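You operate a simulated robot arm through the tools that you are given. There is no shell and no other tool.

You run a simulated two-armed robot. Do the job below in one go: nothing can be reset, and whatever is moved stays where it is left.

## Task
Add the blue barrel bead to the blue post, then the pink stopper from the drawer and the white cap.
Fine: the stopper is pushed down on the beads, the cap sits on the tip; shut the purple drawer again. Set down upright: what you pick out.

It is judged by the outcome, as a careful person would: the job done as asked, and still so three seconds after it is handed in. It fails if anything else is knocked over, pushed out of place, dropped, spilled or broken. A push-on lid holds only when it is set on centred and level and pressed home; a screw cap is set on level and turned clockwise until tight.

## Robot
Two 7-joint arms with fingered hands on one trunk that stands fixed in place. Base frame: the origin is at the foot of the trunk, x ahead of it, y to its left, z up; the work surface is at about z = 0.86. Lengths are in m, angles in degrees, forces in N, time in s.
The left shoulder is at [0.07, 0.139, 1.033], the right one opposite. With the tool pointing down near the work surface each hand reaches from about 0.46 to 0.84 m from the base axis, measured 20 degrees to its own side. Payload 3.9 kg a hand.
Tool frame (each hand has its own): the origin (TCP) lies between the finger pads and is the grasp point; the fingertips stand 0.029 m ahead of it; z points along the fingers, y is the line along which they close. The gripper opens to 0.1 m; its body begins 0.034 m behind the TCP. The gripper is a hand of 5 fingers: y runs from the thumb to the fingers, the wrist lies at [-0.015, -0.105, -0.177] in the tool frame, and closing takes about 1.5 s.
Orientation is that of the tool frame in the base frame, as a unit quaternion [w, x, y, z]. With the fingers straight down and the wrist toward the robot, the tool's x, y and z point along [0, 1, 0], [1, 0, 0] and [0, 0, -1] of the base frame.

## Interface
- The arms move only by the tool drive_tool. It takes "left_series", "right_series" or both (then of equal length, played together; a hand with none holds still); each is a list of rows, each an object of numbers (a shift or turn left out is 0, a gripper value left out holds the last): "x", "y", "z": the shift along the base's x, y, z in m; "wx", "wy", "wz": the turn, a rotation vector about the base's x, y, z in degrees; "grip": the finger opening in m, from 0 to 0.1. In form: [{"x": .., "y": .., "z": .., "wx": .., "wy": .., "wz": .., "grip": ..}, ...]. A call has 1 to 20 rows; each row is the pose to reach, as a shift and turn from the pose commanded when the call began. Rows are played at 5 a second. More than 0.05 m and 8.6 degrees between two rows, or a gripper value outside its range, and nothing of the call is played. A pose out of reach is approached as far as the arm can. The call stops where the force on the tool passes 90 N (or 10 N more than at its start, if that is more) or the arm is blocked; 0.2 s more then pass. The fingers move at their own pace (about 0.153 m/s each) and stop on an object; they squeeze with about 23 N. The grip force told is the motor's: it shows also when the fingers shut on nothing. Time passes only in rows, and 0.2 s behind the last, so rows that repeat a pose let the fingers close. It gives the time, the measured TCP pose, the force on the tool (base axes), the opening and the grip force at its end, in the units of the frame above (readings bear some noise), with the torque about the TCP (base axes, N m) and any sound that the robot's microphone picked up, and new pictures: "views" is both (left out), scene, wrist or none (wrist: the cameras of the hands that moved).
- Cameras (640 x 400 px; columns grow to the right, rows downward): "scene" is now at [0.1336, 0.0248, 1.3568]; the picture's right is [0.42, -0.91, 0.00], its down [-0.55, -0.25, -0.80] and it looks along [0.73, 0.33, -0.60] (base axes); focal length 214 px, centre (320, 200). "left" rides on the left gripper at [-0.066, -0.086, -0.121] in its tool frame; the picture's right is [-0.76, -0.31, 0.58], its down [0.59, -0.70, 0.40] and it looks along [0.28, 0.64, 0.71] (tool axes); focal length 247 px, centre (320, 200). "right" rides on the right gripper at [0.066, -0.086, -0.121] in its tool frame; the picture's right is [-0.76, 0.31, -0.58], its down [-0.59, -0.70, 0.40] and it looks along [-0.28, 0.64, 0.71] (tool axes); focal length 247 px, centre (320, 200). There is no depth. A picture from a camera that has moved, and an enlarged one, comes with that camera's place and axes in the base frame and with its lens. The place of the scene camera against the robot may be out by one fixed shift of up to 0.018 m in any direction.
- move_column(by): slides the trunk up (or, below 0, down) by that many m; the arms and the scene camera ride with it, the base frame stays. It gives what a move gives, with no picture.
- set_grasp(shape, hand): the hand has 5 fingers and takes this shape, open, in about a second: jaw (thumb against the fingers, like two jaws); tri (thumb and two fingers); tip (a fingertip pinch); poke (one finger out to press); point (the index stretched); flat (the hand flat); cup (the hand cupped); fist (a fist). The gripper value then closes the fingers along that shape, each until it touches; the sizes above hold for jaw. It gives what a move gives, with no picture.
- head_to(pan, tilt): turns the head with the scene camera to pan (to the left, within 86 degrees either way) and tilt (down, from -29 to 69), counted from straight ahead of the robot. It gives what a move gives, and a new picture of the scene camera.
- inspect(camera, box): a new picture of the part [left, top, right, bottom] of that camera's present view, enlarged. The clock stands still meanwhile.
- hand_in(): hands the job in; it is judged then, once.

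Places have to be worked out from the pictures, the camera data and where the tool is seen. Open the grippers and draw the arms clear of the work before you hand the job in, unless the task says otherwise.

The tools are called after "Emit:" by a JSON object that holds its "method" and its "body". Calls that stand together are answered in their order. drive_tool: Moves the arms, as the interface text tells. Its arguments: {"type":"object","properties":{"left_series":{"type":"array","items":{"type":"object","properties":{"x":{"type":"number"},"y":{"type":"number"},"z":{"type":"number"},"wx":{"type":"number"},"wy":{"type":"number"},"wz":{"type":"number"},"grip":{"type":"number"}}}},"right_series":{"type":"array","items":{"type":"object","properties":{"x":{"type":"number"},"y":{"type":"number"},"z":{"type":"number"},"wx":{"type":"number"},"wy":{"type":"number"},"wz":{"type":"number"},"grip":{"type":"number"}}}},"views":{"type":"string","enum":["both","scene","wrist","none"]}},"required":[]} The other tools are called the same way: move_column (by) moves the trunk up or down; set_grasp (shape, hand) gives the hand a shape; head_to (pan, tilt) turns the head that bears the scene camera; inspect (camera, box) takes an enlarged picture of a part of a camera's view; hand_in () hands the job in.

At the start:

```text
t: 0.0
left_tcp_pos: [0.4344, 0.4334, 1.2449]
left_ee_rot: [0.0, 0.551, 0.834, 0.0]
left_wrist_force: [-0.1, 0.1, 0.1]
left_wrist_torque: [-0.02, -0.01, 0.0]
left_finger_gap: 0.0998
left_grasp_force: 0.2
left_shape: jaw
right_tcp_pos: [0.4321, -0.0005, 1.2049]
right_ee_rot: [0.0, 0.551, 0.834, 0.0]
right_wrist_force: [0.2, -0.6, 0.2]
right_wrist_torque: [-0.01, 0.03, 0.03]
right_finger_gap: 0.0997
right_grasp_force: 0.0
right_shape: jaw
trunk travel left (down, up): [-0.675, 0.165]
head pan, tilt (commanded): [24.8, 37.0]
```

scene: 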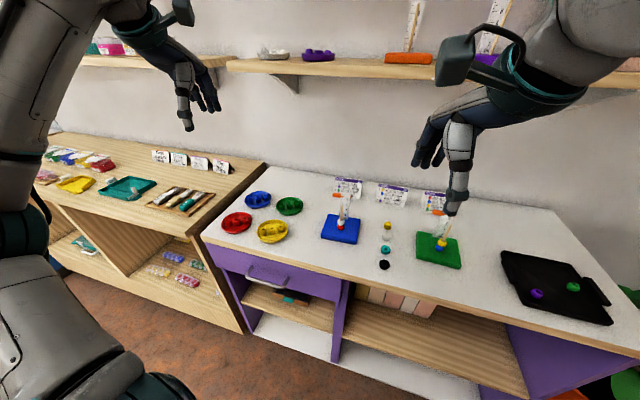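
right: 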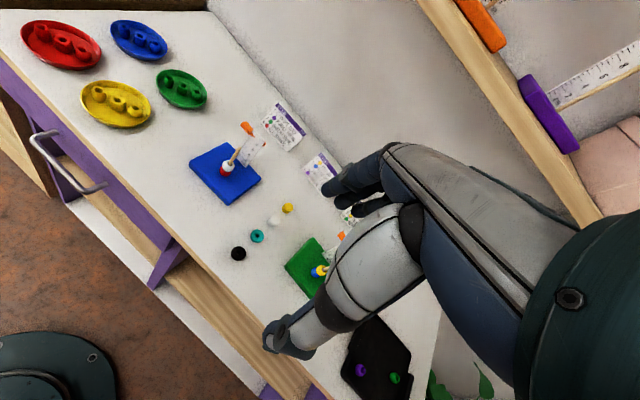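
left: 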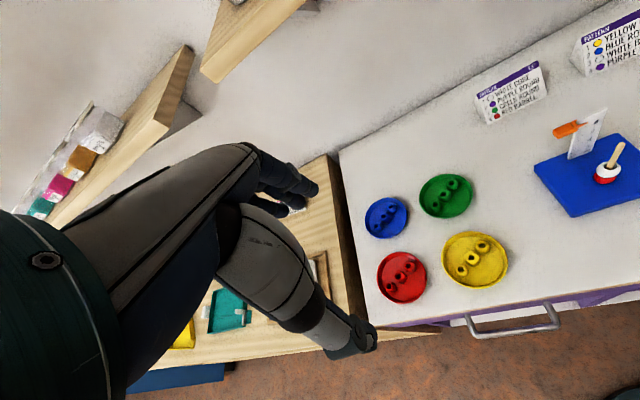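

The scene shows a table with a blue base and post, coloured trays with beads, a purple drawer with a handle, and loose beads. I'll look closer at the parts before moving.

Emit:
{"method": "inspect", "body": {"camera": "left", "box": [340, 140, 540, 340]}}

Emit:
{"method": "inspect", "body": {"camera": "left", "box": [460, 0, 640, 220]}}

Emit:
{"method": "inspect", "body": {"camera": "right", "box": [170, 90, 370, 290]}}

Emit:
{"method": "inspect", "body": {"camera": "scene", "box": [310, 160, 480, 290]}}

Emit:
{"method": "inspect", "body": {"camera": "scene", "box": [200, 170, 370, 320]}}

```text
2.00 times, centred on (440, 240) of left
camera zoom: at [0.3824, 0.339, 1.3645], right [0.01, -0.82, -0.58], down [-0.88, 0.27, -0.4], along [0.48, 0.51, -0.71], focal length 494 px, centre (80, 120)
```

zoom: 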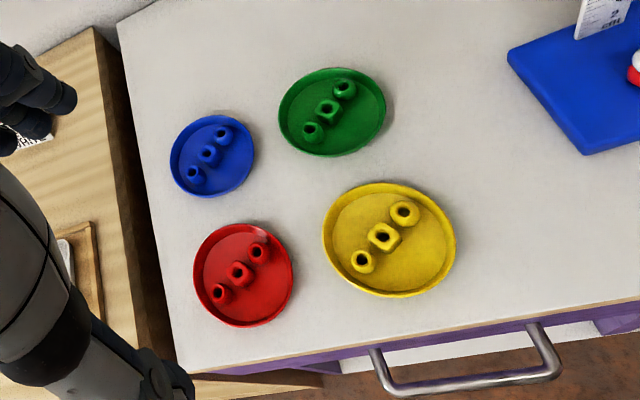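

```text
1.82 times, centred on (550, 110) of left
camera zoom: at [0.3824, 0.339, 1.3645], right [0.01, -0.82, -0.58], down [-0.88, 0.27, -0.4], along [0.48, 0.51, -0.71], focal length 449 px, centre (-98, 364)
```

zoom: 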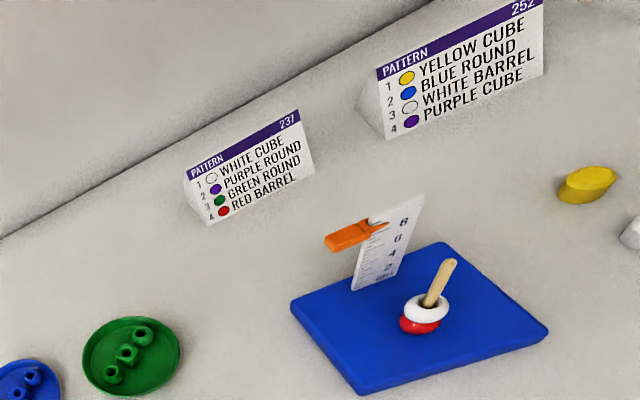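

```text
2.00 times, centred on (270, 190) of right
camera zoom: at [0.3287, 0.027, 1.3262], right [0.58, -0.58, 0.58], down [-0.42, -0.82, -0.4], along [0.7, -0.01, -0.71], focal length 494 px, centre (420, 220)
```

zoom: 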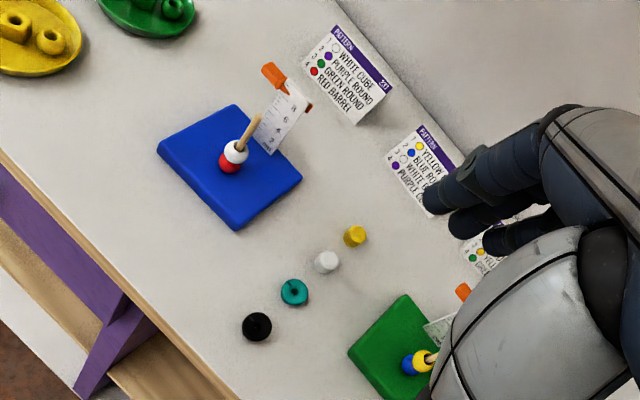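

```text
3.08 times, centred on (395, 225) of scene
camera zoom: at [0.1336, 0.0248, 1.3568], right [0.42, -0.91, 0.0], down [-0.55, -0.25, -0.8], along [0.73, 0.33, -0.6], focal length 660 px, centre (89, 123)
```

zoom: 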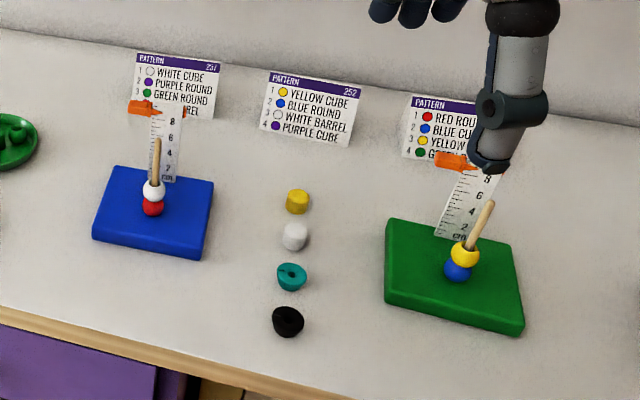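

```text
2.67 times, centred on (285, 245) of scene
camera zoom: at [0.1336, 0.0248, 1.3568], right [0.42, -0.91, 0.0], down [-0.55, -0.25, -0.8], along [0.73, 0.33, -0.6], focal length 572 px, centre (413, 80)
```

zoom: 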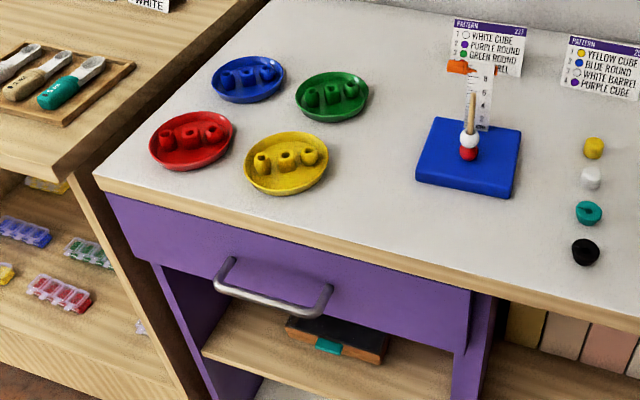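

Trays each hold three beads (round, cube, barrel). I zoom in on the blue tray and the post to tell the bead shapes apart.

Emit:
{"method": "inspect", "body": {"camera": "left", "box": [355, 190, 415, 245]}}

Emit:
{"method": "inspect", "body": {"camera": "scene", "box": [235, 180, 285, 215]}}

Emit:
{"method": "inspect", "body": {"camera": "right", "box": [105, 10, 175, 70]}}

Emit:
{"method": "inspect", "body": {"camera": "left", "box": [430, 220, 520, 300]}}

Emit:
{"method": "inspect", "body": {"camera": "scene", "box": [310, 180, 370, 250]}}

```text
7.27 times, centred on (385, 218) of left
camera zoom: at [0.3824, 0.339, 1.3645], right [0.01, -0.82, -0.58], down [-0.88, 0.27, -0.4], along [0.48, 0.51, -0.71], focal length 1796 px, centre (-153, 73)
```

zoom: 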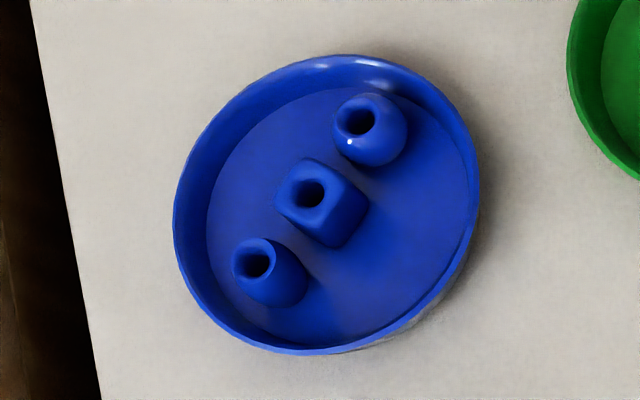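

```text
11.43 times, centred on (260, 198) of scene
camera zoom: at [0.1336, 0.0248, 1.3568], right [0.42, -0.91, 0.0], down [-0.55, -0.25, -0.8], along [0.73, 0.33, -0.6], focal length 2451 px, centre (1006, 229)
```

zoom: 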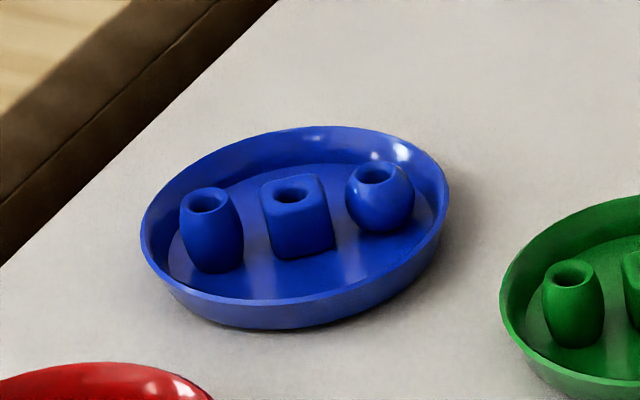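

```text
6.67 times, centred on (140, 40) of right
camera zoom: at [0.3287, 0.027, 1.3262], right [0.58, -0.58, 0.58], down [-0.42, -0.82, -0.4], along [0.7, -0.01, -0.71], focal length 1646 px, centre (1520, 1267)
```

zoom: 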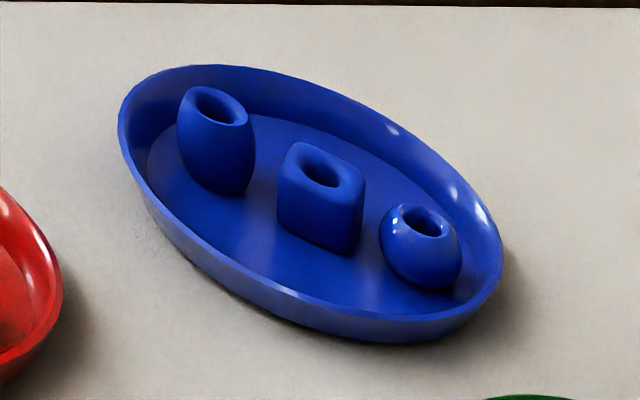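

```text
5.00 times, centred on (475, 260) of left
camera zoom: at [0.3824, 0.339, 1.3645], right [0.01, -0.82, -0.58], down [-0.88, 0.27, -0.4], along [0.48, 0.51, -0.71], focal length 1235 px, centre (-455, -100)
```

zoom: 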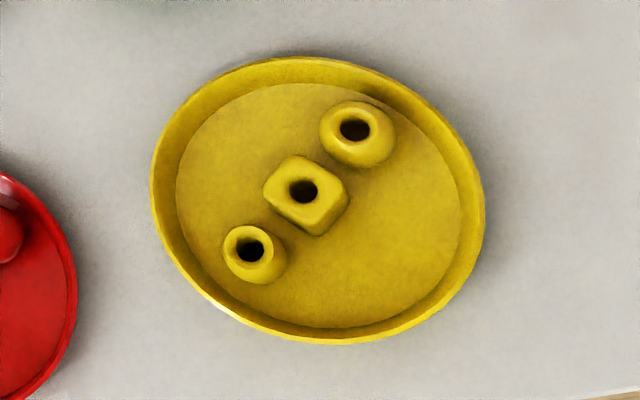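

```text
5.71 times, centred on (340, 215) of scene
camera zoom: at [0.1336, 0.0248, 1.3568], right [0.42, -0.91, 0.0], down [-0.55, -0.25, -0.8], along [0.73, 0.33, -0.6], focal length 1226 px, centre (206, 114)
```

zoom: 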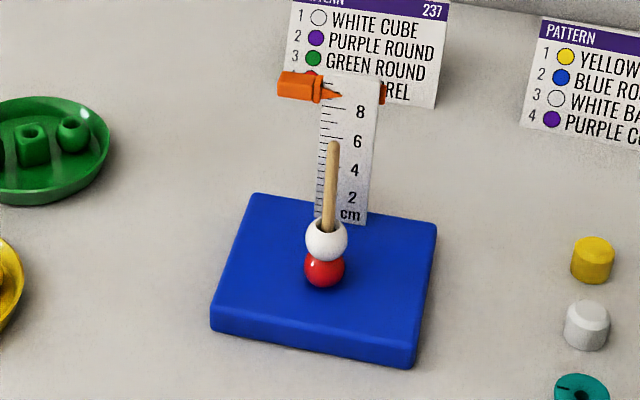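

The blue barrel is the leftmost bead in the blue tray, about (0.594, 0.529). I tilt the head to look at the drawer and handle.

Emit:
{"method": "head_to", "body": {"pan": 40, "tilt": 55}}

```text
t: 0.8
left_tcp_pos: [0.4353, 0.4331, 1.2439]
left_ee_rot: [0.0, 0.552, 0.834, 0.0]
left_wrist_force: [-0.1, 0.2, -0.1]
left_wrist_torque: [0.01, -0.03, 0.0]
left_finger_gap: 0.0999
left_grasp_force: 0.1
left_shape: jaw
right_tcp_pos: [0.4339, -0.0005, 1.2053]
right_ee_rot: [0.0, 0.552, 0.834, 0.0]
right_wrist_force: [0.0, -0.8, 1.2]
right_wrist_torque: [0.02, -0.03, 0.03]
right_finger_gap: 0.0998
right_grasp_force: 0.0
right_shape: jaw
trunk travel left (down, up): [-0.675, 0.165]
head pan, tilt (commanded): [40.0, 55.0]
camera scene: at [0.1099, 0.0347, 1.3317], right [0.64, -0.77, 0.0], down [-0.63, -0.53, -0.57], along [0.44, 0.37, -0.82], focal length 214 px, centre (320, 200)
```

scene: 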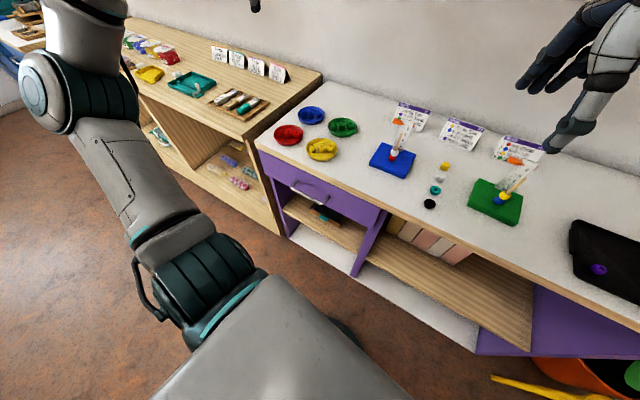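

I zoom in on the handle from both cameras to fix its position.

Emit:
{"method": "inspect", "body": {"camera": "scene", "box": [250, 130, 410, 250]}}

Emit:
{"method": "inspect", "body": {"camera": "left", "box": [440, 270, 600, 370]}}

Emit:
{"method": "inspect", "body": {"camera": "right", "box": [0, 100, 160, 220]}}

```text
3.33 times, centred on (330, 190) of scene
camera zoom: at [0.1099, 0.0347, 1.3317], right [0.64, -0.77, 0.0], down [-0.63, -0.53, -0.57], along [0.44, 0.37, -0.82], focal length 715 px, centre (287, 233)
```

zoom: 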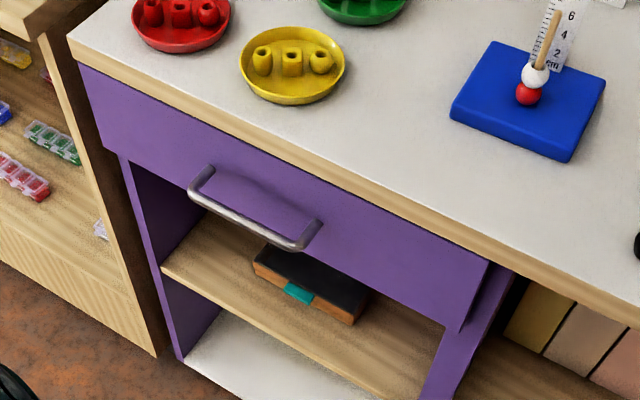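

```text
4.00 times, centred on (520, 320) of left
camera zoom: at [0.3824, 0.339, 1.3645], right [0.01, -0.82, -0.58], down [-0.88, 0.27, -0.4], along [0.48, 0.51, -0.71], focal length 988 px, centre (-480, -280)
```

zoom: 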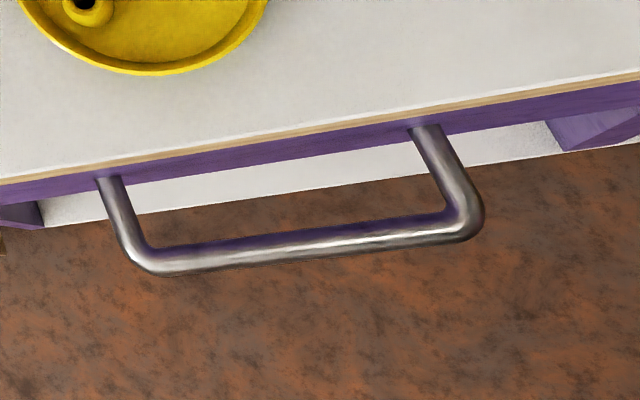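

```text
3.33 times, centred on (80, 160) of right
camera zoom: at [0.3288, 0.027, 1.3262], right [0.58, -0.58, 0.58], down [-0.42, -0.82, -0.4], along [0.7, -0.01, -0.71], focal length 823 px, centre (1120, 333)
```

zoom: 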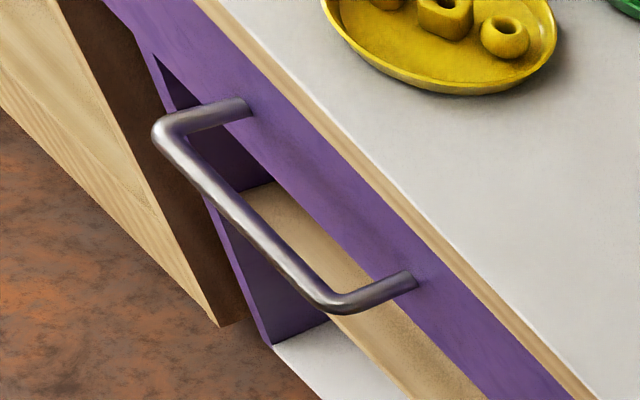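

The table is turned about 7° and the handle bar's centre is near (0.392, 0.340, 0.775). Next I set the left hand to the fingertip pinch to see where the tips meet.

Emit:
{"method": "set_grasp", "body": {"hand": "left", "shape": "tip"}}

Emit:
{"method": "drive_tool", "body": {"left_series": [{"grip": 0.1}, {"grip": 0.1}], "views": "both"}}

```text
t: 1.7
left_tcp_pos: [0.436, 0.4332, 1.2452]
left_ee_rot: [0.001, 0.552, 0.834, 0.0]
left_wrist_force: [-0.1, -0.6, -0.3]
left_wrist_torque: [-0.03, -0.01, -0.03]
left_finger_gap: 0.0997
left_grasp_force: 0.0
left_shape: tip
right_tcp_pos: [0.4327, 0.0002, 1.205]
right_ee_rot: [-0.001, 0.552, 0.834, 0.0]
right_wrist_force: [-0.4, 0.1, -0.1]
right_wrist_torque: [0.0, 0.03, -0.01]
right_finger_gap: 0.0999
right_grasp_force: 0.1
right_shape: jaw
trunk travel left (down, up): [-0.675, 0.165]
head pan, tilt (commanded): [40.0, 55.0]
```

```text
t: 2.3
left_tcp_pos: [0.4355, 0.4341, 1.2455]
left_ee_rot: [0.001, 0.552, 0.834, 0.0]
left_wrist_force: [-0.7, -0.5, 0.2]
left_wrist_torque: [-0.01, -0.02, 0.03]
left_finger_gap: 0.0998
left_grasp_force: 0.0
left_shape: tip
right_tcp_pos: [0.4325, -0.0004, 1.2051]
right_ee_rot: [0.0, 0.551, 0.834, 0.0]
right_wrist_force: [-0.5, -0.1, 0.0]
right_wrist_torque: [0.0, -0.02, 0.0]
right_finger_gap: 0.0998
right_grasp_force: 0.0
right_shape: jaw
trunk travel left (down, up): [-0.675, 0.165]
head pan, tilt (commanded): [40.0, 55.0]
camera scene: at [0.1098, 0.0347, 1.3316], right [0.64, -0.77, 0.0], down [-0.63, -0.53, -0.57], along [0.44, 0.37, -0.82], focal length 214 px, centre (320, 200)
camera left: at [0.3824, 0.3391, 1.3645], right [0.01, -0.82, -0.58], down [-0.88, 0.27, -0.4], along [0.48, 0.51, -0.71], focal length 247 px, centre (320, 200)
```

scene: 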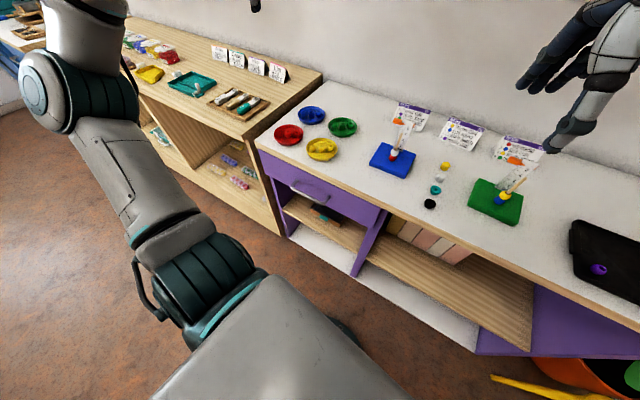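
left: 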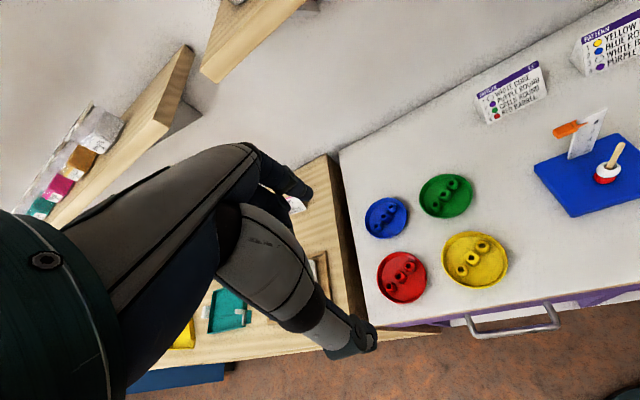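

Now I close the pinch gradually to see where the tips meet relative to the tool point.

Emit:
{"method": "drive_tool", "body": {"left_series": [{"grip": 0.03}, {"grip": 0.03}, {"grip": 0.03}, {"grip": 0.03}], "views": "wrist"}}

Emit:
{"method": "inspect", "body": {"camera": "left", "box": [200, 130, 400, 370]}}

Emit:
{"method": "drive_tool", "body": {"left_series": [{"grip": 0.0}, {"grip": 0.0}, {"grip": 0.0}, {"grip": 0.0}, {"grip": 0.0}], "views": "wrist"}}

Emit:
{"method": "inspect", "body": {"camera": "left", "box": [200, 130, 400, 370]}}

```text
t: 3.3
left_tcp_pos: [0.435, 0.434, 1.2453]
left_ee_rot: [0.0, 0.551, 0.834, 0.0]
left_wrist_force: [-0.1, 0.0, -0.1]
left_wrist_torque: [0.01, -0.03, -0.02]
left_finger_gap: 0.0304
left_grasp_force: 0.0
left_shape: tip
right_tcp_pos: [0.4327, -0.0005, 1.2055]
right_ee_rot: [0.0, 0.552, 0.834, 0.0]
right_wrist_force: [0.7, -0.5, 0.1]
right_wrist_torque: [0.01, 0.03, -0.06]
right_finger_gap: 0.0997
right_grasp_force: 0.1
right_shape: jaw
trunk travel left (down, up): [-0.675, 0.165]
head pan, tilt (commanded): [40.0, 55.0]
camera left: at [0.3824, 0.3391, 1.3645], right [0.01, -0.82, -0.58], down [-0.88, 0.27, -0.4], along [0.48, 0.51, -0.71], focal length 247 px, centre (320, 200)
```

left: 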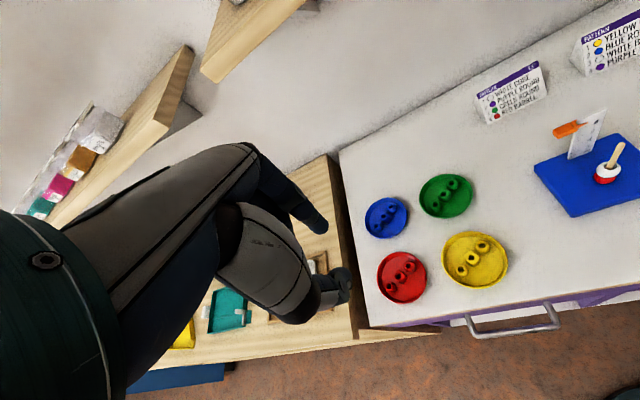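

```text
1.67 times, centred on (300, 250) of left
camera zoom: at [0.3824, 0.3391, 1.3645], right [0.01, -0.82, -0.58], down [-0.88, 0.27, -0.4], along [0.48, 0.51, -0.71], focal length 412 px, centre (353, 117)
```

zoom: 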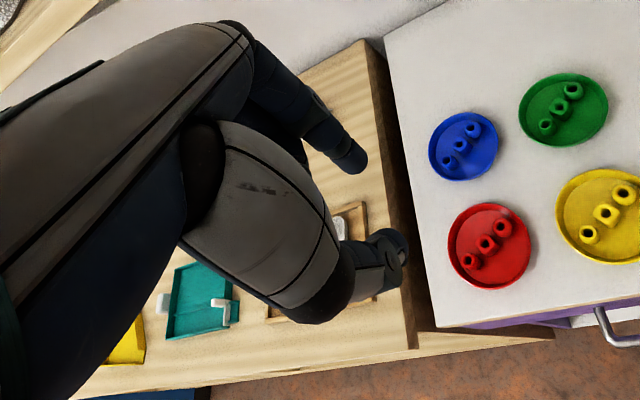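

```text
t: 4.5
left_tcp_pos: [0.4349, 0.4344, 1.2446]
left_ee_rot: [0.0, 0.552, 0.834, 0.001]
left_wrist_force: [0.3, -0.2, -0.2]
left_wrist_torque: [-0.01, -0.04, -0.01]
left_finger_gap: 0.0001
left_grasp_force: 23.7
left_shape: tip
right_tcp_pos: [0.4309, -0.0008, 1.2061]
right_ee_rot: [0.0, 0.552, 0.834, 0.001]
right_wrist_force: [-0.2, 0.6, -0.1]
right_wrist_torque: [-0.01, 0.02, 0.0]
right_finger_gap: 0.0996
right_grasp_force: 0.1
right_shape: jaw
trunk travel left (down, up): [-0.675, 0.165]
head pan, tilt (commanded): [40.0, 55.0]
camera left: at [0.3824, 0.3391, 1.3645], right [0.01, -0.82, -0.58], down [-0.88, 0.27, -0.4], along [0.48, 0.51, -0.71], focal length 247 px, centre (320, 200)
```

left: 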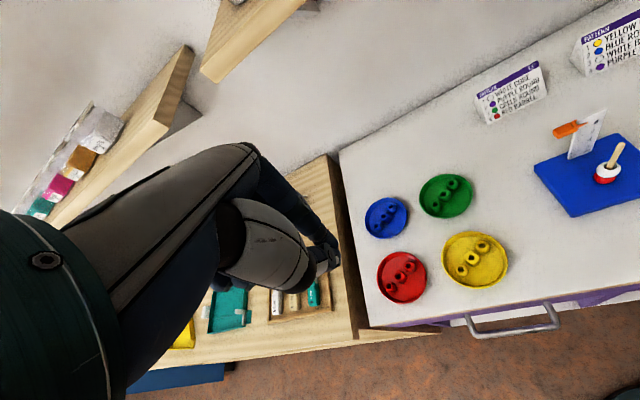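

```text
1.67 times, centred on (300, 250) of left
camera zoom: at [0.3824, 0.3391, 1.3645], right [0.01, -0.82, -0.58], down [-0.88, 0.27, -0.4], along [0.48, 0.51, -0.71], focal length 412 px, centre (353, 117)
```

zoom: 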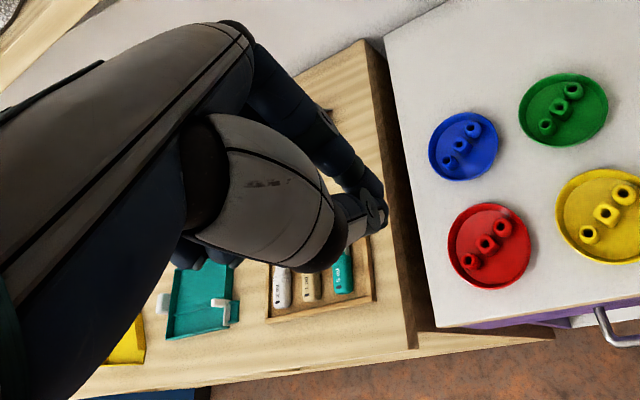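

The pinch tips meet on the tool's z axis about 0.029 m ahead of the TCP. I move the left hand above the blue tray, turning it so the fingers close across the bead row, with the grip part open.

Emit:
{"method": "drive_tool", "body": {"left_series": [{"x": 0.022, "y": 0.013, "z": -0.02, "wz": 4, "grip": 0.05}, {"x": 0.044, "y": 0.026, "z": -0.05, "wz": 8}, {"x": 0.066, "y": 0.039, "z": -0.08, "wz": 12}, {"x": 0.088, "y": 0.052, "z": -0.11, "wz": 16}, {"x": 0.11, "y": 0.065, "z": -0.14, "wz": 19}, {"x": 0.132, "y": 0.078, "z": -0.16, "wz": 22}, {"x": 0.145, "y": 0.086, "z": -0.17, "wz": 22}, {"x": 0.145, "y": 0.086, "z": -0.17, "wz": 22}], "views": "both"}}

Emit:
{"method": "head_to", "body": {"pan": 38, "tilt": 38}}

```text
t: 6.3
left_tcp_pos: [0.5798, 0.5203, 1.0743]
left_ee_rot: [0.0, 0.383, 0.924, 0.001]
left_wrist_force: [0.7, -0.3, 0.3]
left_wrist_torque: [-0.02, 0.0, 0.0]
left_finger_gap: 0.0497
left_grasp_force: 0.1
left_shape: tip
right_tcp_pos: [0.4326, 0.0002, 1.2051]
right_ee_rot: [0.0, 0.552, 0.834, 0.0]
right_wrist_force: [0.3, -0.1, 0.2]
right_wrist_torque: [-0.01, 0.03, 0.0]
right_finger_gap: 0.0995
right_grasp_force: 0.1
right_shape: jaw
trunk travel left (down, up): [-0.675, 0.165]
head pan, tilt (commanded): [40.0, 55.0]
camera scene: at [0.1094, 0.0347, 1.3317], right [0.64, -0.77, 0.0], down [-0.63, -0.53, -0.57], along [0.44, 0.37, -0.82], focal length 214 px, centre (320, 200)
camera left: at [0.5663, 0.4122, 1.1944], right [0.32, -0.75, -0.58], down [-0.91, -0.08, -0.4], along [0.25, 0.65, -0.71], focal length 247 px, centre (320, 200)
```

scene: 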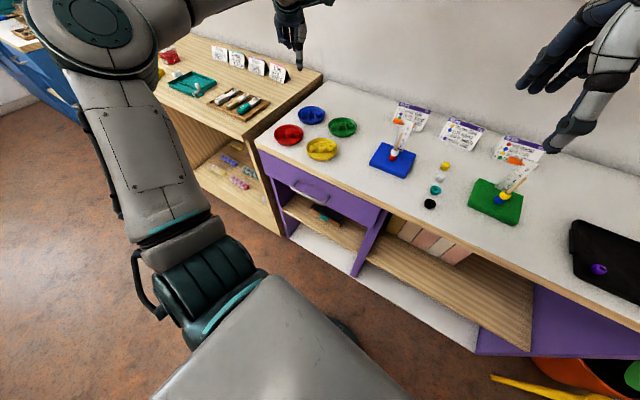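
left: 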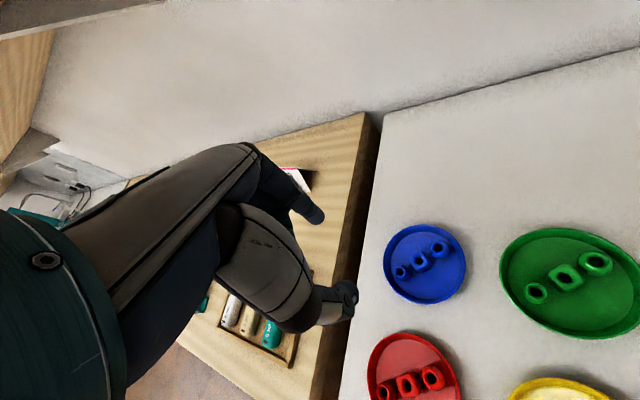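

```text
t: 7.1
left_tcp_pos: [0.5811, 0.5198, 1.075]
left_ee_rot: [0.001, 0.383, 0.924, 0.0]
left_wrist_force: [0.0, 0.0, 0.2]
left_wrist_torque: [0.01, 0.01, -0.02]
left_finger_gap: 0.0497
left_grasp_force: 0.0
left_shape: tip
right_tcp_pos: [0.4329, 0.0004, 1.2063]
right_ee_rot: [0.0, 0.552, 0.834, 0.0]
right_wrist_force: [0.7, 0.0, -0.5]
right_wrist_torque: [-0.05, 0.02, 0.01]
right_finger_gap: 0.1001
right_grasp_force: 0.1
right_shape: jaw
trunk travel left (down, up): [-0.675, 0.165]
head pan, tilt (commanded): [38.0, 38.0]
camera scene: at [0.1226, 0.0415, 1.3552], right [0.62, -0.79, 0.0], down [-0.49, -0.38, -0.79], along [0.62, 0.48, -0.62], focal length 214 px, centre (320, 200)
```

scene: 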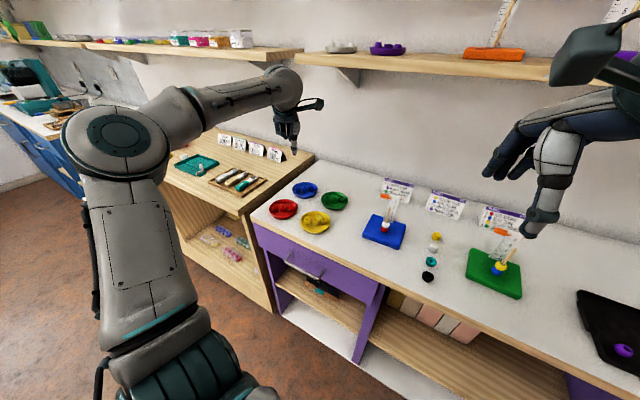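

I enlarge the tray in the left camera to measure the barrel from here.

Emit:
{"method": "inspect", "body": {"camera": "left", "box": [370, 210, 480, 315]}}

Emit:
{"method": "inspect", "body": {"camera": "scene", "box": [250, 80, 350, 220]}}

```text
3.81 times, centred on (425, 262) of left
camera zoom: at [0.5665, 0.4121, 1.1942], right [0.32, -0.75, -0.58], down [-0.91, -0.08, -0.4], along [0.25, 0.65, -0.71], focal length 941 px, centre (-80, -38)
```

zoom: 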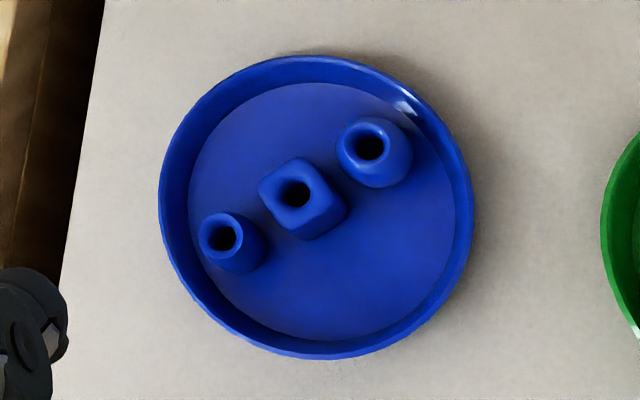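

```text
2.86 times, centred on (300, 150) of scene
camera zoom: at [0.1226, 0.0415, 1.3552], right [0.62, -0.79, 0.0], down [-0.49, -0.38, -0.79], along [0.62, 0.48, -0.62], focal length 613 px, centre (377, 343)
```

zoom: 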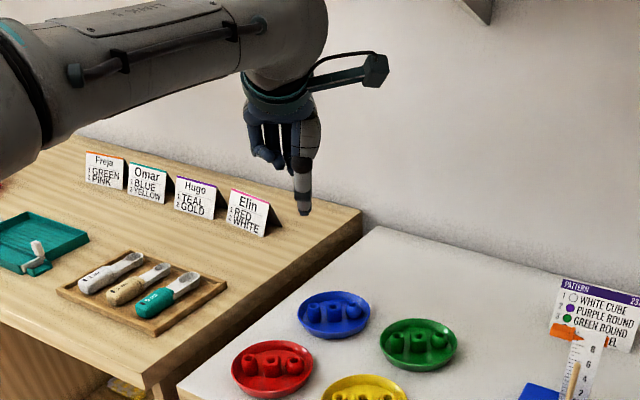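

The barrel's top is at about (0.594, 0.529, 0.885). I centre over it and lower to z 0.955 to check alignment before going down.

Emit:
{"method": "drive_tool", "body": {"left_series": [{"x": 0.013, "y": 0.009, "z": -0.03}, {"x": 0.013, "y": 0.009, "z": -0.07}, {"x": 0.013, "y": 0.009, "z": -0.1}, {"x": 0.013, "y": 0.009, "z": -0.12}, {"x": 0.013, "y": 0.009, "z": -0.12}], "views": "wrist"}}

Emit:
{"method": "inspect", "body": {"camera": "scene", "box": [260, 100, 360, 230]}}

Emit:
{"method": "inspect", "body": {"camera": "left", "box": [260, 170, 460, 350]}}

Emit:
{"method": "inspect", "body": {"camera": "right", "box": [60, 0, 220, 120]}}

```text
t: 8.3
left_tcp_pos: [0.5919, 0.5291, 0.9546]
left_ee_rot: [0.001, 0.383, 0.924, 0.002]
left_wrist_force: [0.0, -0.4, 0.4]
left_wrist_torque: [0.05, 0.0, 0.01]
left_finger_gap: 0.0497
left_grasp_force: 0.1
left_shape: tip
right_tcp_pos: [0.4318, -0.0002, 1.2064]
right_ee_rot: [0.0, 0.552, 0.834, 0.001]
right_wrist_force: [-0.2, -0.6, 0.5]
right_wrist_torque: [-0.01, 0.02, 0.0]
right_finger_gap: 0.0996
right_grasp_force: 0.1
right_shape: jaw
trunk travel left (down, up): [-0.675, 0.165]
head pan, tilt (commanded): [38.0, 38.0]
camera left: at [0.5792, 0.421, 1.0749], right [0.32, -0.75, -0.58], down [-0.91, -0.08, -0.4], along [0.25, 0.65, -0.71], focal length 247 px, centre (320, 200)
```

left: 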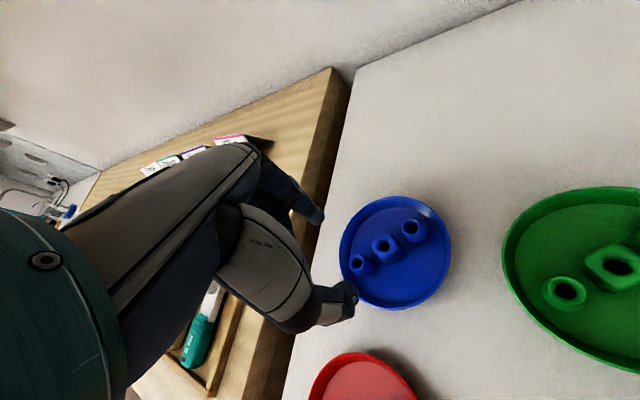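

```text
3.08 times, centred on (310, 165) of scene
camera zoom: at [0.1221, 0.0414, 1.3554], right [0.62, -0.79, 0.0], down [-0.48, -0.38, -0.79], along [0.62, 0.49, -0.62], focal length 660 px, centre (351, 308)
```

zoom: 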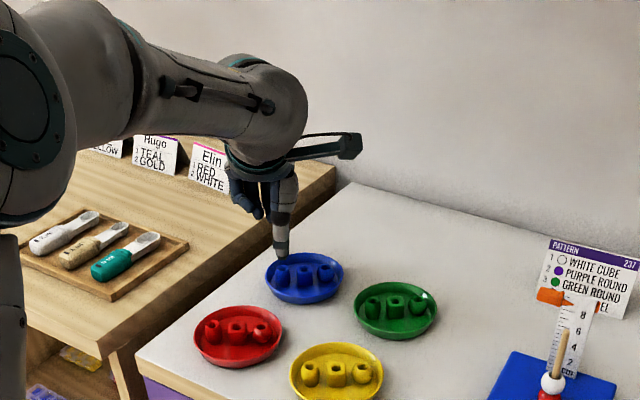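

```text
2.22 times, centred on (360, 260) of left
camera zoom: at [0.5792, 0.421, 1.0749], right [0.32, -0.75, -0.58], down [-0.91, -0.08, -0.4], along [0.25, 0.65, -0.71], focal length 549 px, centre (231, 67)
```

zoom: 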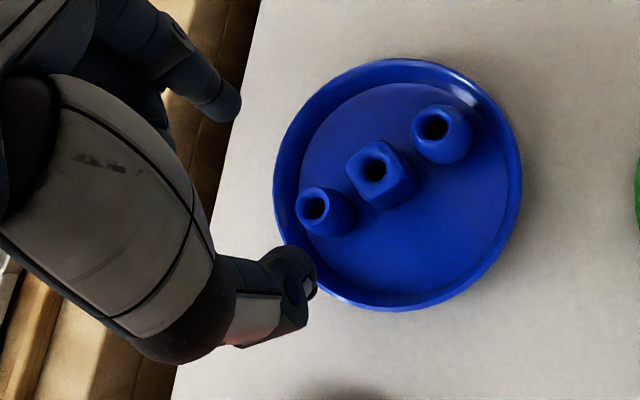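

```text
3.33 times, centred on (140, 60) of right
camera zoom: at [0.3282, 0.0269, 1.3264], right [0.58, -0.58, 0.58], down [-0.42, -0.82, -0.4], along [0.7, -0.01, -0.71], focal length 823 px, centre (920, 667)
```

zoom: 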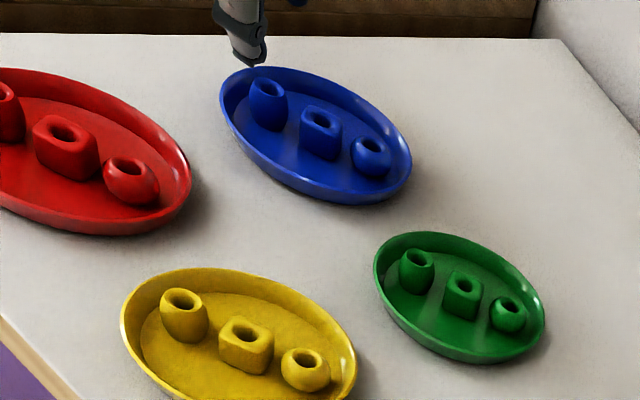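

All three left-camera views agree on (0.594, 0.529, 0.885). I narrow the opening to 0.03 to clear the tray rim and lower the fingertips beside the bead.

Emit:
{"method": "drive_tool", "body": {"left_series": [{"grip": 0.03}, {"grip": 0.03}, {"y": -0.001, "z": -0.02}, {"y": -0.001, "z": -0.035}, {"y": -0.001, "z": -0.048}, {"y": -0.001, "z": -0.055}, {"y": -0.001, "z": -0.055}], "views": "wrist"}}

Emit:
{"method": "inspect", "body": {"camera": "scene", "box": [270, 150, 350, 220]}}

Emit:
{"method": "inspect", "body": {"camera": "right", "box": [100, 0, 180, 70]}}

Emit:
{"method": "inspect", "body": {"camera": "left", "box": [260, 150, 420, 320]}}

```text
t: 9.9
left_tcp_pos: [0.5927, 0.5274, 0.8996]
left_ee_rot: [0.0, 0.382, 0.924, -0.001]
left_wrist_force: [0.1, -1.1, 0.5]
left_wrist_torque: [0.01, -0.02, -0.04]
left_finger_gap: 0.0301
left_grasp_force: 0.1
left_shape: tip
right_tcp_pos: [0.4314, -0.0002, 1.2071]
right_ee_rot: [0.0, 0.553, 0.833, 0.0]
right_wrist_force: [0.1, 0.6, -0.2]
right_wrist_torque: [0.03, 0.01, 0.0]
right_finger_gap: 0.0998
right_grasp_force: 0.1
right_shape: jaw
trunk travel left (down, up): [-0.675, 0.165]
head pan, tilt (commanded): [38.0, 38.0]
camera left: at [0.5796, 0.4199, 1.0195], right [0.32, -0.75, -0.58], down [-0.91, -0.08, -0.4], along [0.25, 0.65, -0.71], focal length 247 px, centre (320, 200)
```

left: 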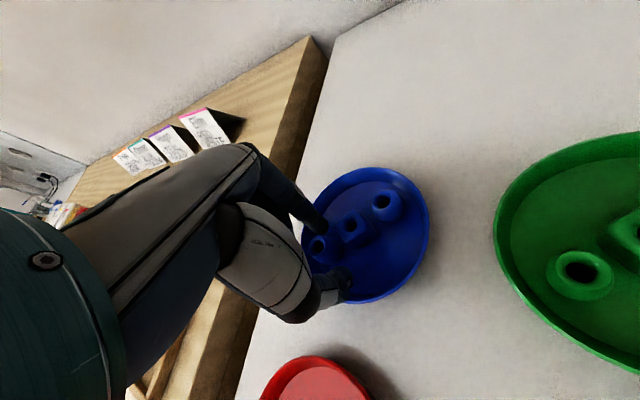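

```text
5.71 times, centred on (310, 185) of scene
camera zoom: at [0.1226, 0.0415, 1.3553], right [0.62, -0.79, 0.0], down [-0.49, -0.38, -0.79], along [0.62, 0.49, -0.62], focal length 1226 px, centre (377, 286)
```

zoom: 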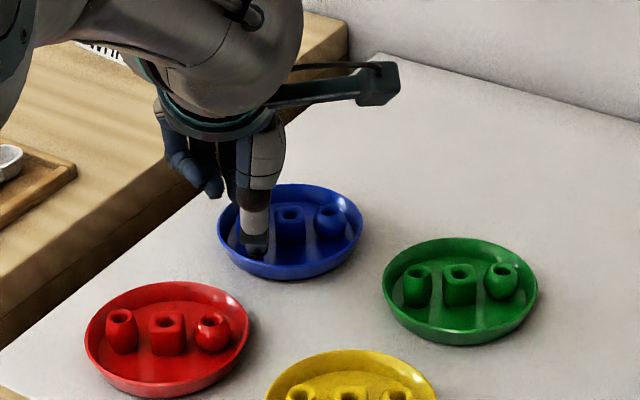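

```text
5.71 times, centred on (140, 35) of right
camera zoom: at [0.3287, 0.027, 1.3262], right [0.58, -0.58, 0.58], down [-0.42, -0.82, -0.4], along [0.7, -0.01, -0.71], focal length 1411 px, centre (1349, 1143)
```

zoom: 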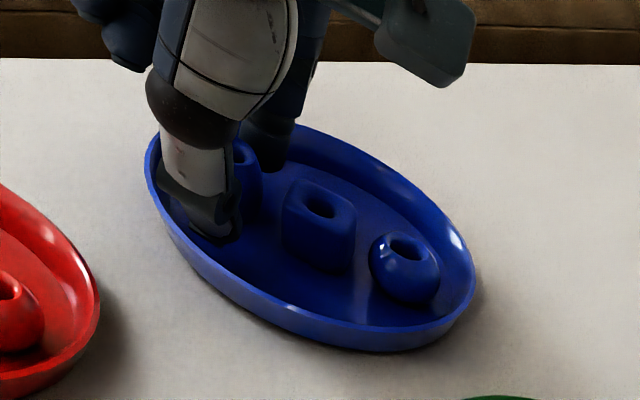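

```text
2.35 times, centred on (340, 235) of left
camera zoom: at [0.5796, 0.4199, 1.0195], right [0.32, -0.75, -0.58], down [-0.91, -0.08, -0.4], along [0.25, 0.65, -0.71], focal length 581 px, centre (273, 118)
```

zoom: 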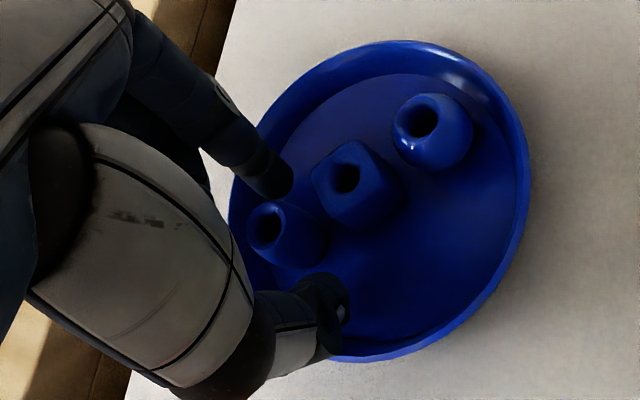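

The thumb and index straddle the barrel. I close the pinch on it.

Emit:
{"method": "drive_tool", "body": {"left_series": [{"grip": 0.02}, {"grip": 0.01}, {"grip": 0.0}, {"grip": 0.0}, {"grip": 0.0}, {"grip": 0.0}], "views": "wrist"}}

Emit:
{"method": "inspect", "body": {"camera": "right", "box": [100, 0, 180, 70]}}

Emit:
{"method": "inspect", "body": {"camera": "left", "box": [260, 150, 420, 320]}}

```text
t: 11.3
left_tcp_pos: [0.5937, 0.528, 0.9004]
left_ee_rot: [0.0, 0.382, 0.924, 0.001]
left_wrist_force: [0.3, 0.5, 0.4]
left_wrist_torque: [-0.01, -0.01, -0.03]
left_finger_gap: 0.0081
left_grasp_force: 22.7
left_shape: tip
right_tcp_pos: [0.4324, -0.0005, 1.2058]
right_ee_rot: [0.0, 0.552, 0.834, 0.0]
right_wrist_force: [0.2, -1.1, -0.5]
right_wrist_torque: [0.03, -0.02, -0.03]
right_finger_gap: 0.0996
right_grasp_force: 0.1
right_shape: jaw
trunk travel left (down, up): [-0.675, 0.165]
head pan, tilt (commanded): [38.0, 38.0]
camera left: at [0.5796, 0.4199, 1.0195], right [0.32, -0.75, -0.58], down [-0.91, -0.08, -0.4], along [0.25, 0.65, -0.71], focal length 247 px, centre (320, 200)
```

left: 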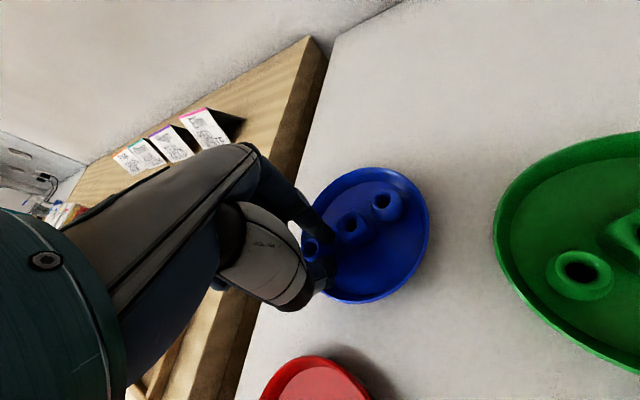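

```text
5.71 times, centred on (140, 35) of right
camera zoom: at [0.3287, 0.027, 1.3262], right [0.58, -0.58, 0.58], down [-0.42, -0.82, -0.4], along [0.7, -0.01, -0.71], focal length 1411 px, centre (1349, 1143)
```

zoom: 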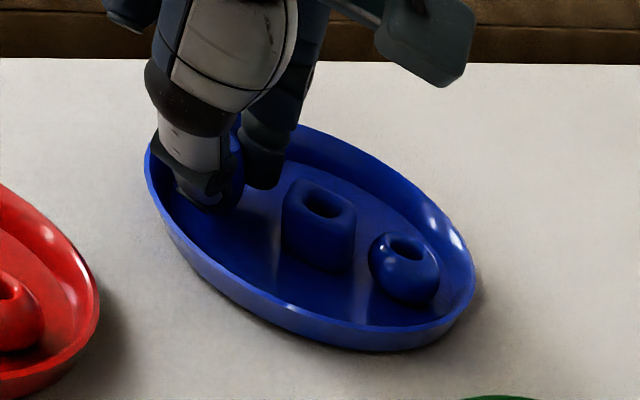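

```text
2.35 times, centred on (340, 235) of left
camera zoom: at [0.5796, 0.4199, 1.0195], right [0.32, -0.75, -0.58], down [-0.91, -0.08, -0.4], along [0.25, 0.65, -0.71], focal length 581 px, centre (273, 118)
```

zoom: 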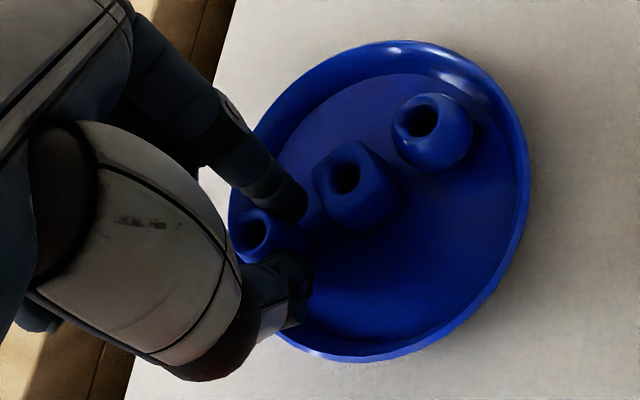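

The gap of 0.008 is too small for the ~0.02 bead: it slipped outward and is held at its edge. I open again and look where it sits.

Emit:
{"method": "drive_tool", "body": {"left_series": [{"grip": 0.01}, {"grip": 0.02}, {"grip": 0.032}, {"grip": 0.032}, {"grip": 0.032}], "views": "wrist"}}

Emit:
{"method": "inspect", "body": {"camera": "right", "box": [100, 0, 180, 70]}}

Emit:
{"method": "inspect", "body": {"camera": "left", "box": [280, 170, 380, 280]}}

Emit:
{"method": "inspect", "body": {"camera": "scene", "box": [280, 160, 330, 210]}}

```text
t: 12.5
left_tcp_pos: [0.593, 0.5269, 0.9002]
left_ee_rot: [0.0, 0.383, 0.924, 0.0]
left_wrist_force: [0.2, -0.1, 0.3]
left_wrist_torque: [0.0, 0.0, 0.0]
left_finger_gap: 0.0316
left_grasp_force: 0.1
left_shape: tip
right_tcp_pos: [0.433, -0.0007, 1.2056]
right_ee_rot: [0.0, 0.553, 0.833, -0.001]
right_wrist_force: [0.3, 0.2, -0.5]
right_wrist_torque: [0.0, -0.03, 0.03]
right_finger_gap: 0.0997
right_grasp_force: 0.0
right_shape: jaw
trunk travel left (down, up): [-0.675, 0.165]
head pan, tilt (commanded): [38.0, 38.0]
camera left: at [0.5797, 0.4199, 1.0195], right [0.32, -0.75, -0.58], down [-0.91, -0.08, -0.4], along [0.25, 0.65, -0.71], focal length 247 px, centre (320, 200)
```

left: 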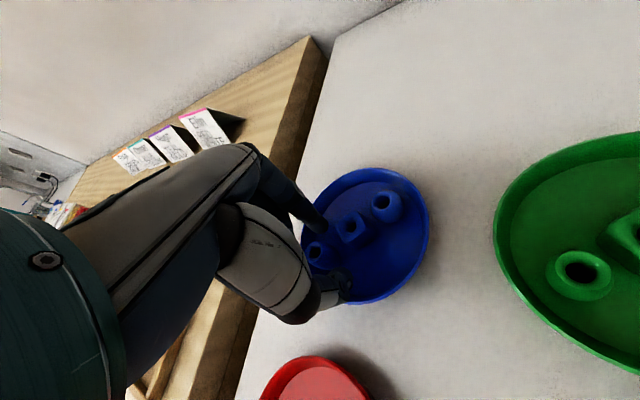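

```text
5.71 times, centred on (140, 35) of right
camera zoom: at [0.3288, 0.027, 1.3262], right [0.58, -0.58, 0.58], down [-0.42, -0.82, -0.4], along [0.7, -0.01, -0.71], focal length 1411 px, centre (1349, 1143)
```

zoom: 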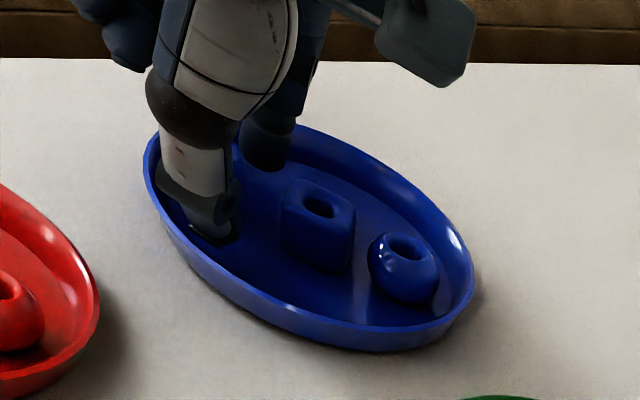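

```text
3.64 times, centred on (330, 225) of left
camera zoom: at [0.5797, 0.4199, 1.0195], right [0.32, -0.75, -0.58], down [-0.91, -0.08, -0.4], along [0.25, 0.65, -0.71], focal length 898 px, centre (284, 109)
```

zoom: 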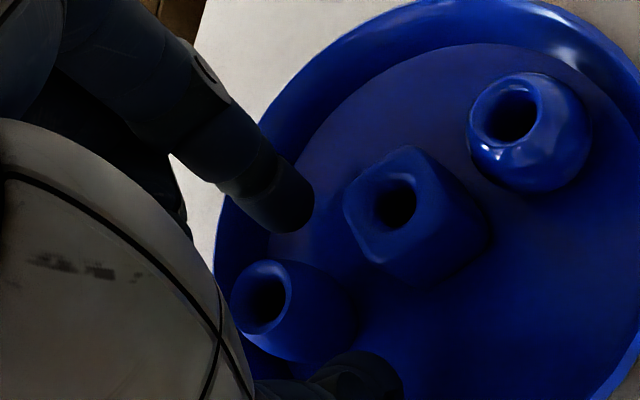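

```text
8.00 times, centred on (305, 185) of scene
camera zoom: at [0.1227, 0.0415, 1.3553], right [0.62, -0.79, 0.0], down [-0.49, -0.38, -0.79], along [0.62, 0.49, -0.62], focal length 1716 px, centre (440, 320)
```

zoom: 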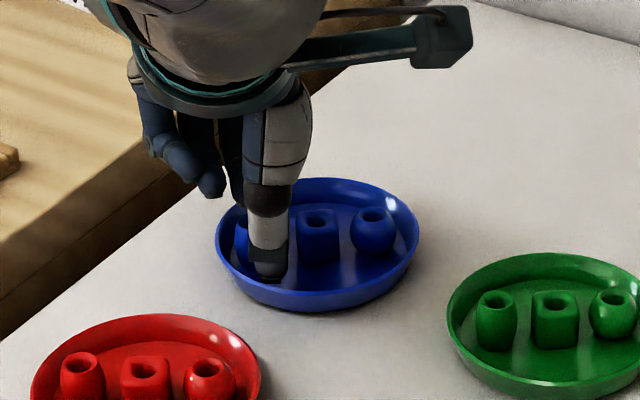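

The bead is now near (0.590, 0.531), about 5–6 mm along the row from my finger line. I shift the hand along the row onto it, go 2 mm lower, and close.

Emit:
{"method": "drive_tool", "body": {"left_series": [{"grip": 0.027}, {"x": -0.002, "y": 0.0025}, {"x": -0.004, "y": 0.0048}, {"x": -0.004, "y": 0.0048, "z": -0.002}, {"x": -0.004, "y": 0.0048, "z": -0.002}], "views": "wrist"}}

Emit:
{"method": "inspect", "body": {"camera": "left", "box": [280, 170, 380, 280]}}

Emit:
{"method": "inspect", "body": {"camera": "scene", "box": [280, 160, 330, 210]}}

```text
t: 13.7
left_tcp_pos: [0.5877, 0.5325, 0.8976]
left_ee_rot: [0.0, 0.382, 0.924, 0.0]
left_wrist_force: [1.1, -0.2, -0.2]
left_wrist_torque: [0.0, 0.0, -0.02]
left_finger_gap: 0.0271
left_grasp_force: 0.1
left_shape: tip
right_tcp_pos: [0.4322, -0.0003, 1.206]
right_ee_rot: [0.0, 0.552, 0.834, 0.001]
right_wrist_force: [0.4, -0.4, 0.3]
right_wrist_torque: [-0.02, 0.03, 0.04]
right_finger_gap: 0.0999
right_grasp_force: 0.1
right_shape: jaw
trunk travel left (down, up): [-0.675, 0.165]
head pan, tilt (commanded): [38.0, 38.0]
camera left: at [0.5751, 0.4247, 1.0177], right [0.32, -0.75, -0.58], down [-0.91, -0.08, -0.4], along [0.25, 0.65, -0.71], focal length 247 px, centre (320, 200)
```

left: 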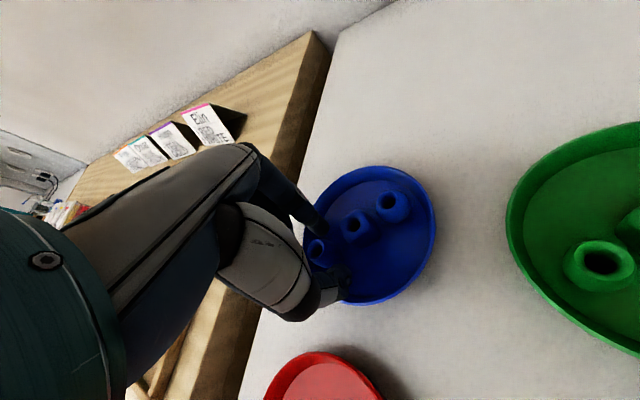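

```text
3.64 times, centred on (330, 225) of left
camera zoom: at [0.5751, 0.4247, 1.0177], right [0.32, -0.75, -0.58], down [-0.91, -0.08, -0.4], along [0.25, 0.65, -0.71], focal length 898 px, centre (284, 109)
```

zoom: 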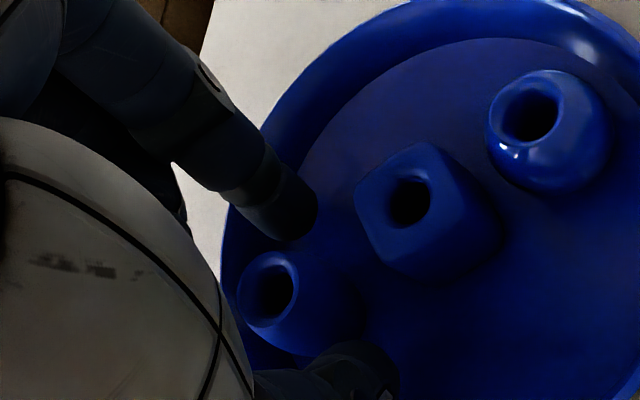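

```text
8.00 times, centred on (305, 185) of scene
camera zoom: at [0.1226, 0.0415, 1.3553], right [0.62, -0.79, 0.0], down [-0.49, -0.38, -0.79], along [0.62, 0.49, -0.62], focal length 1716 px, centre (440, 320)
```

zoom: 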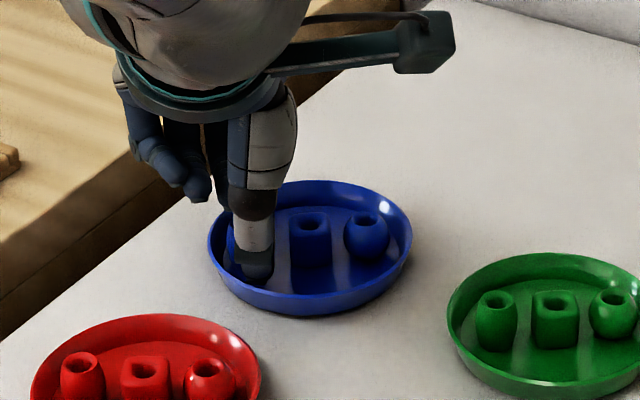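

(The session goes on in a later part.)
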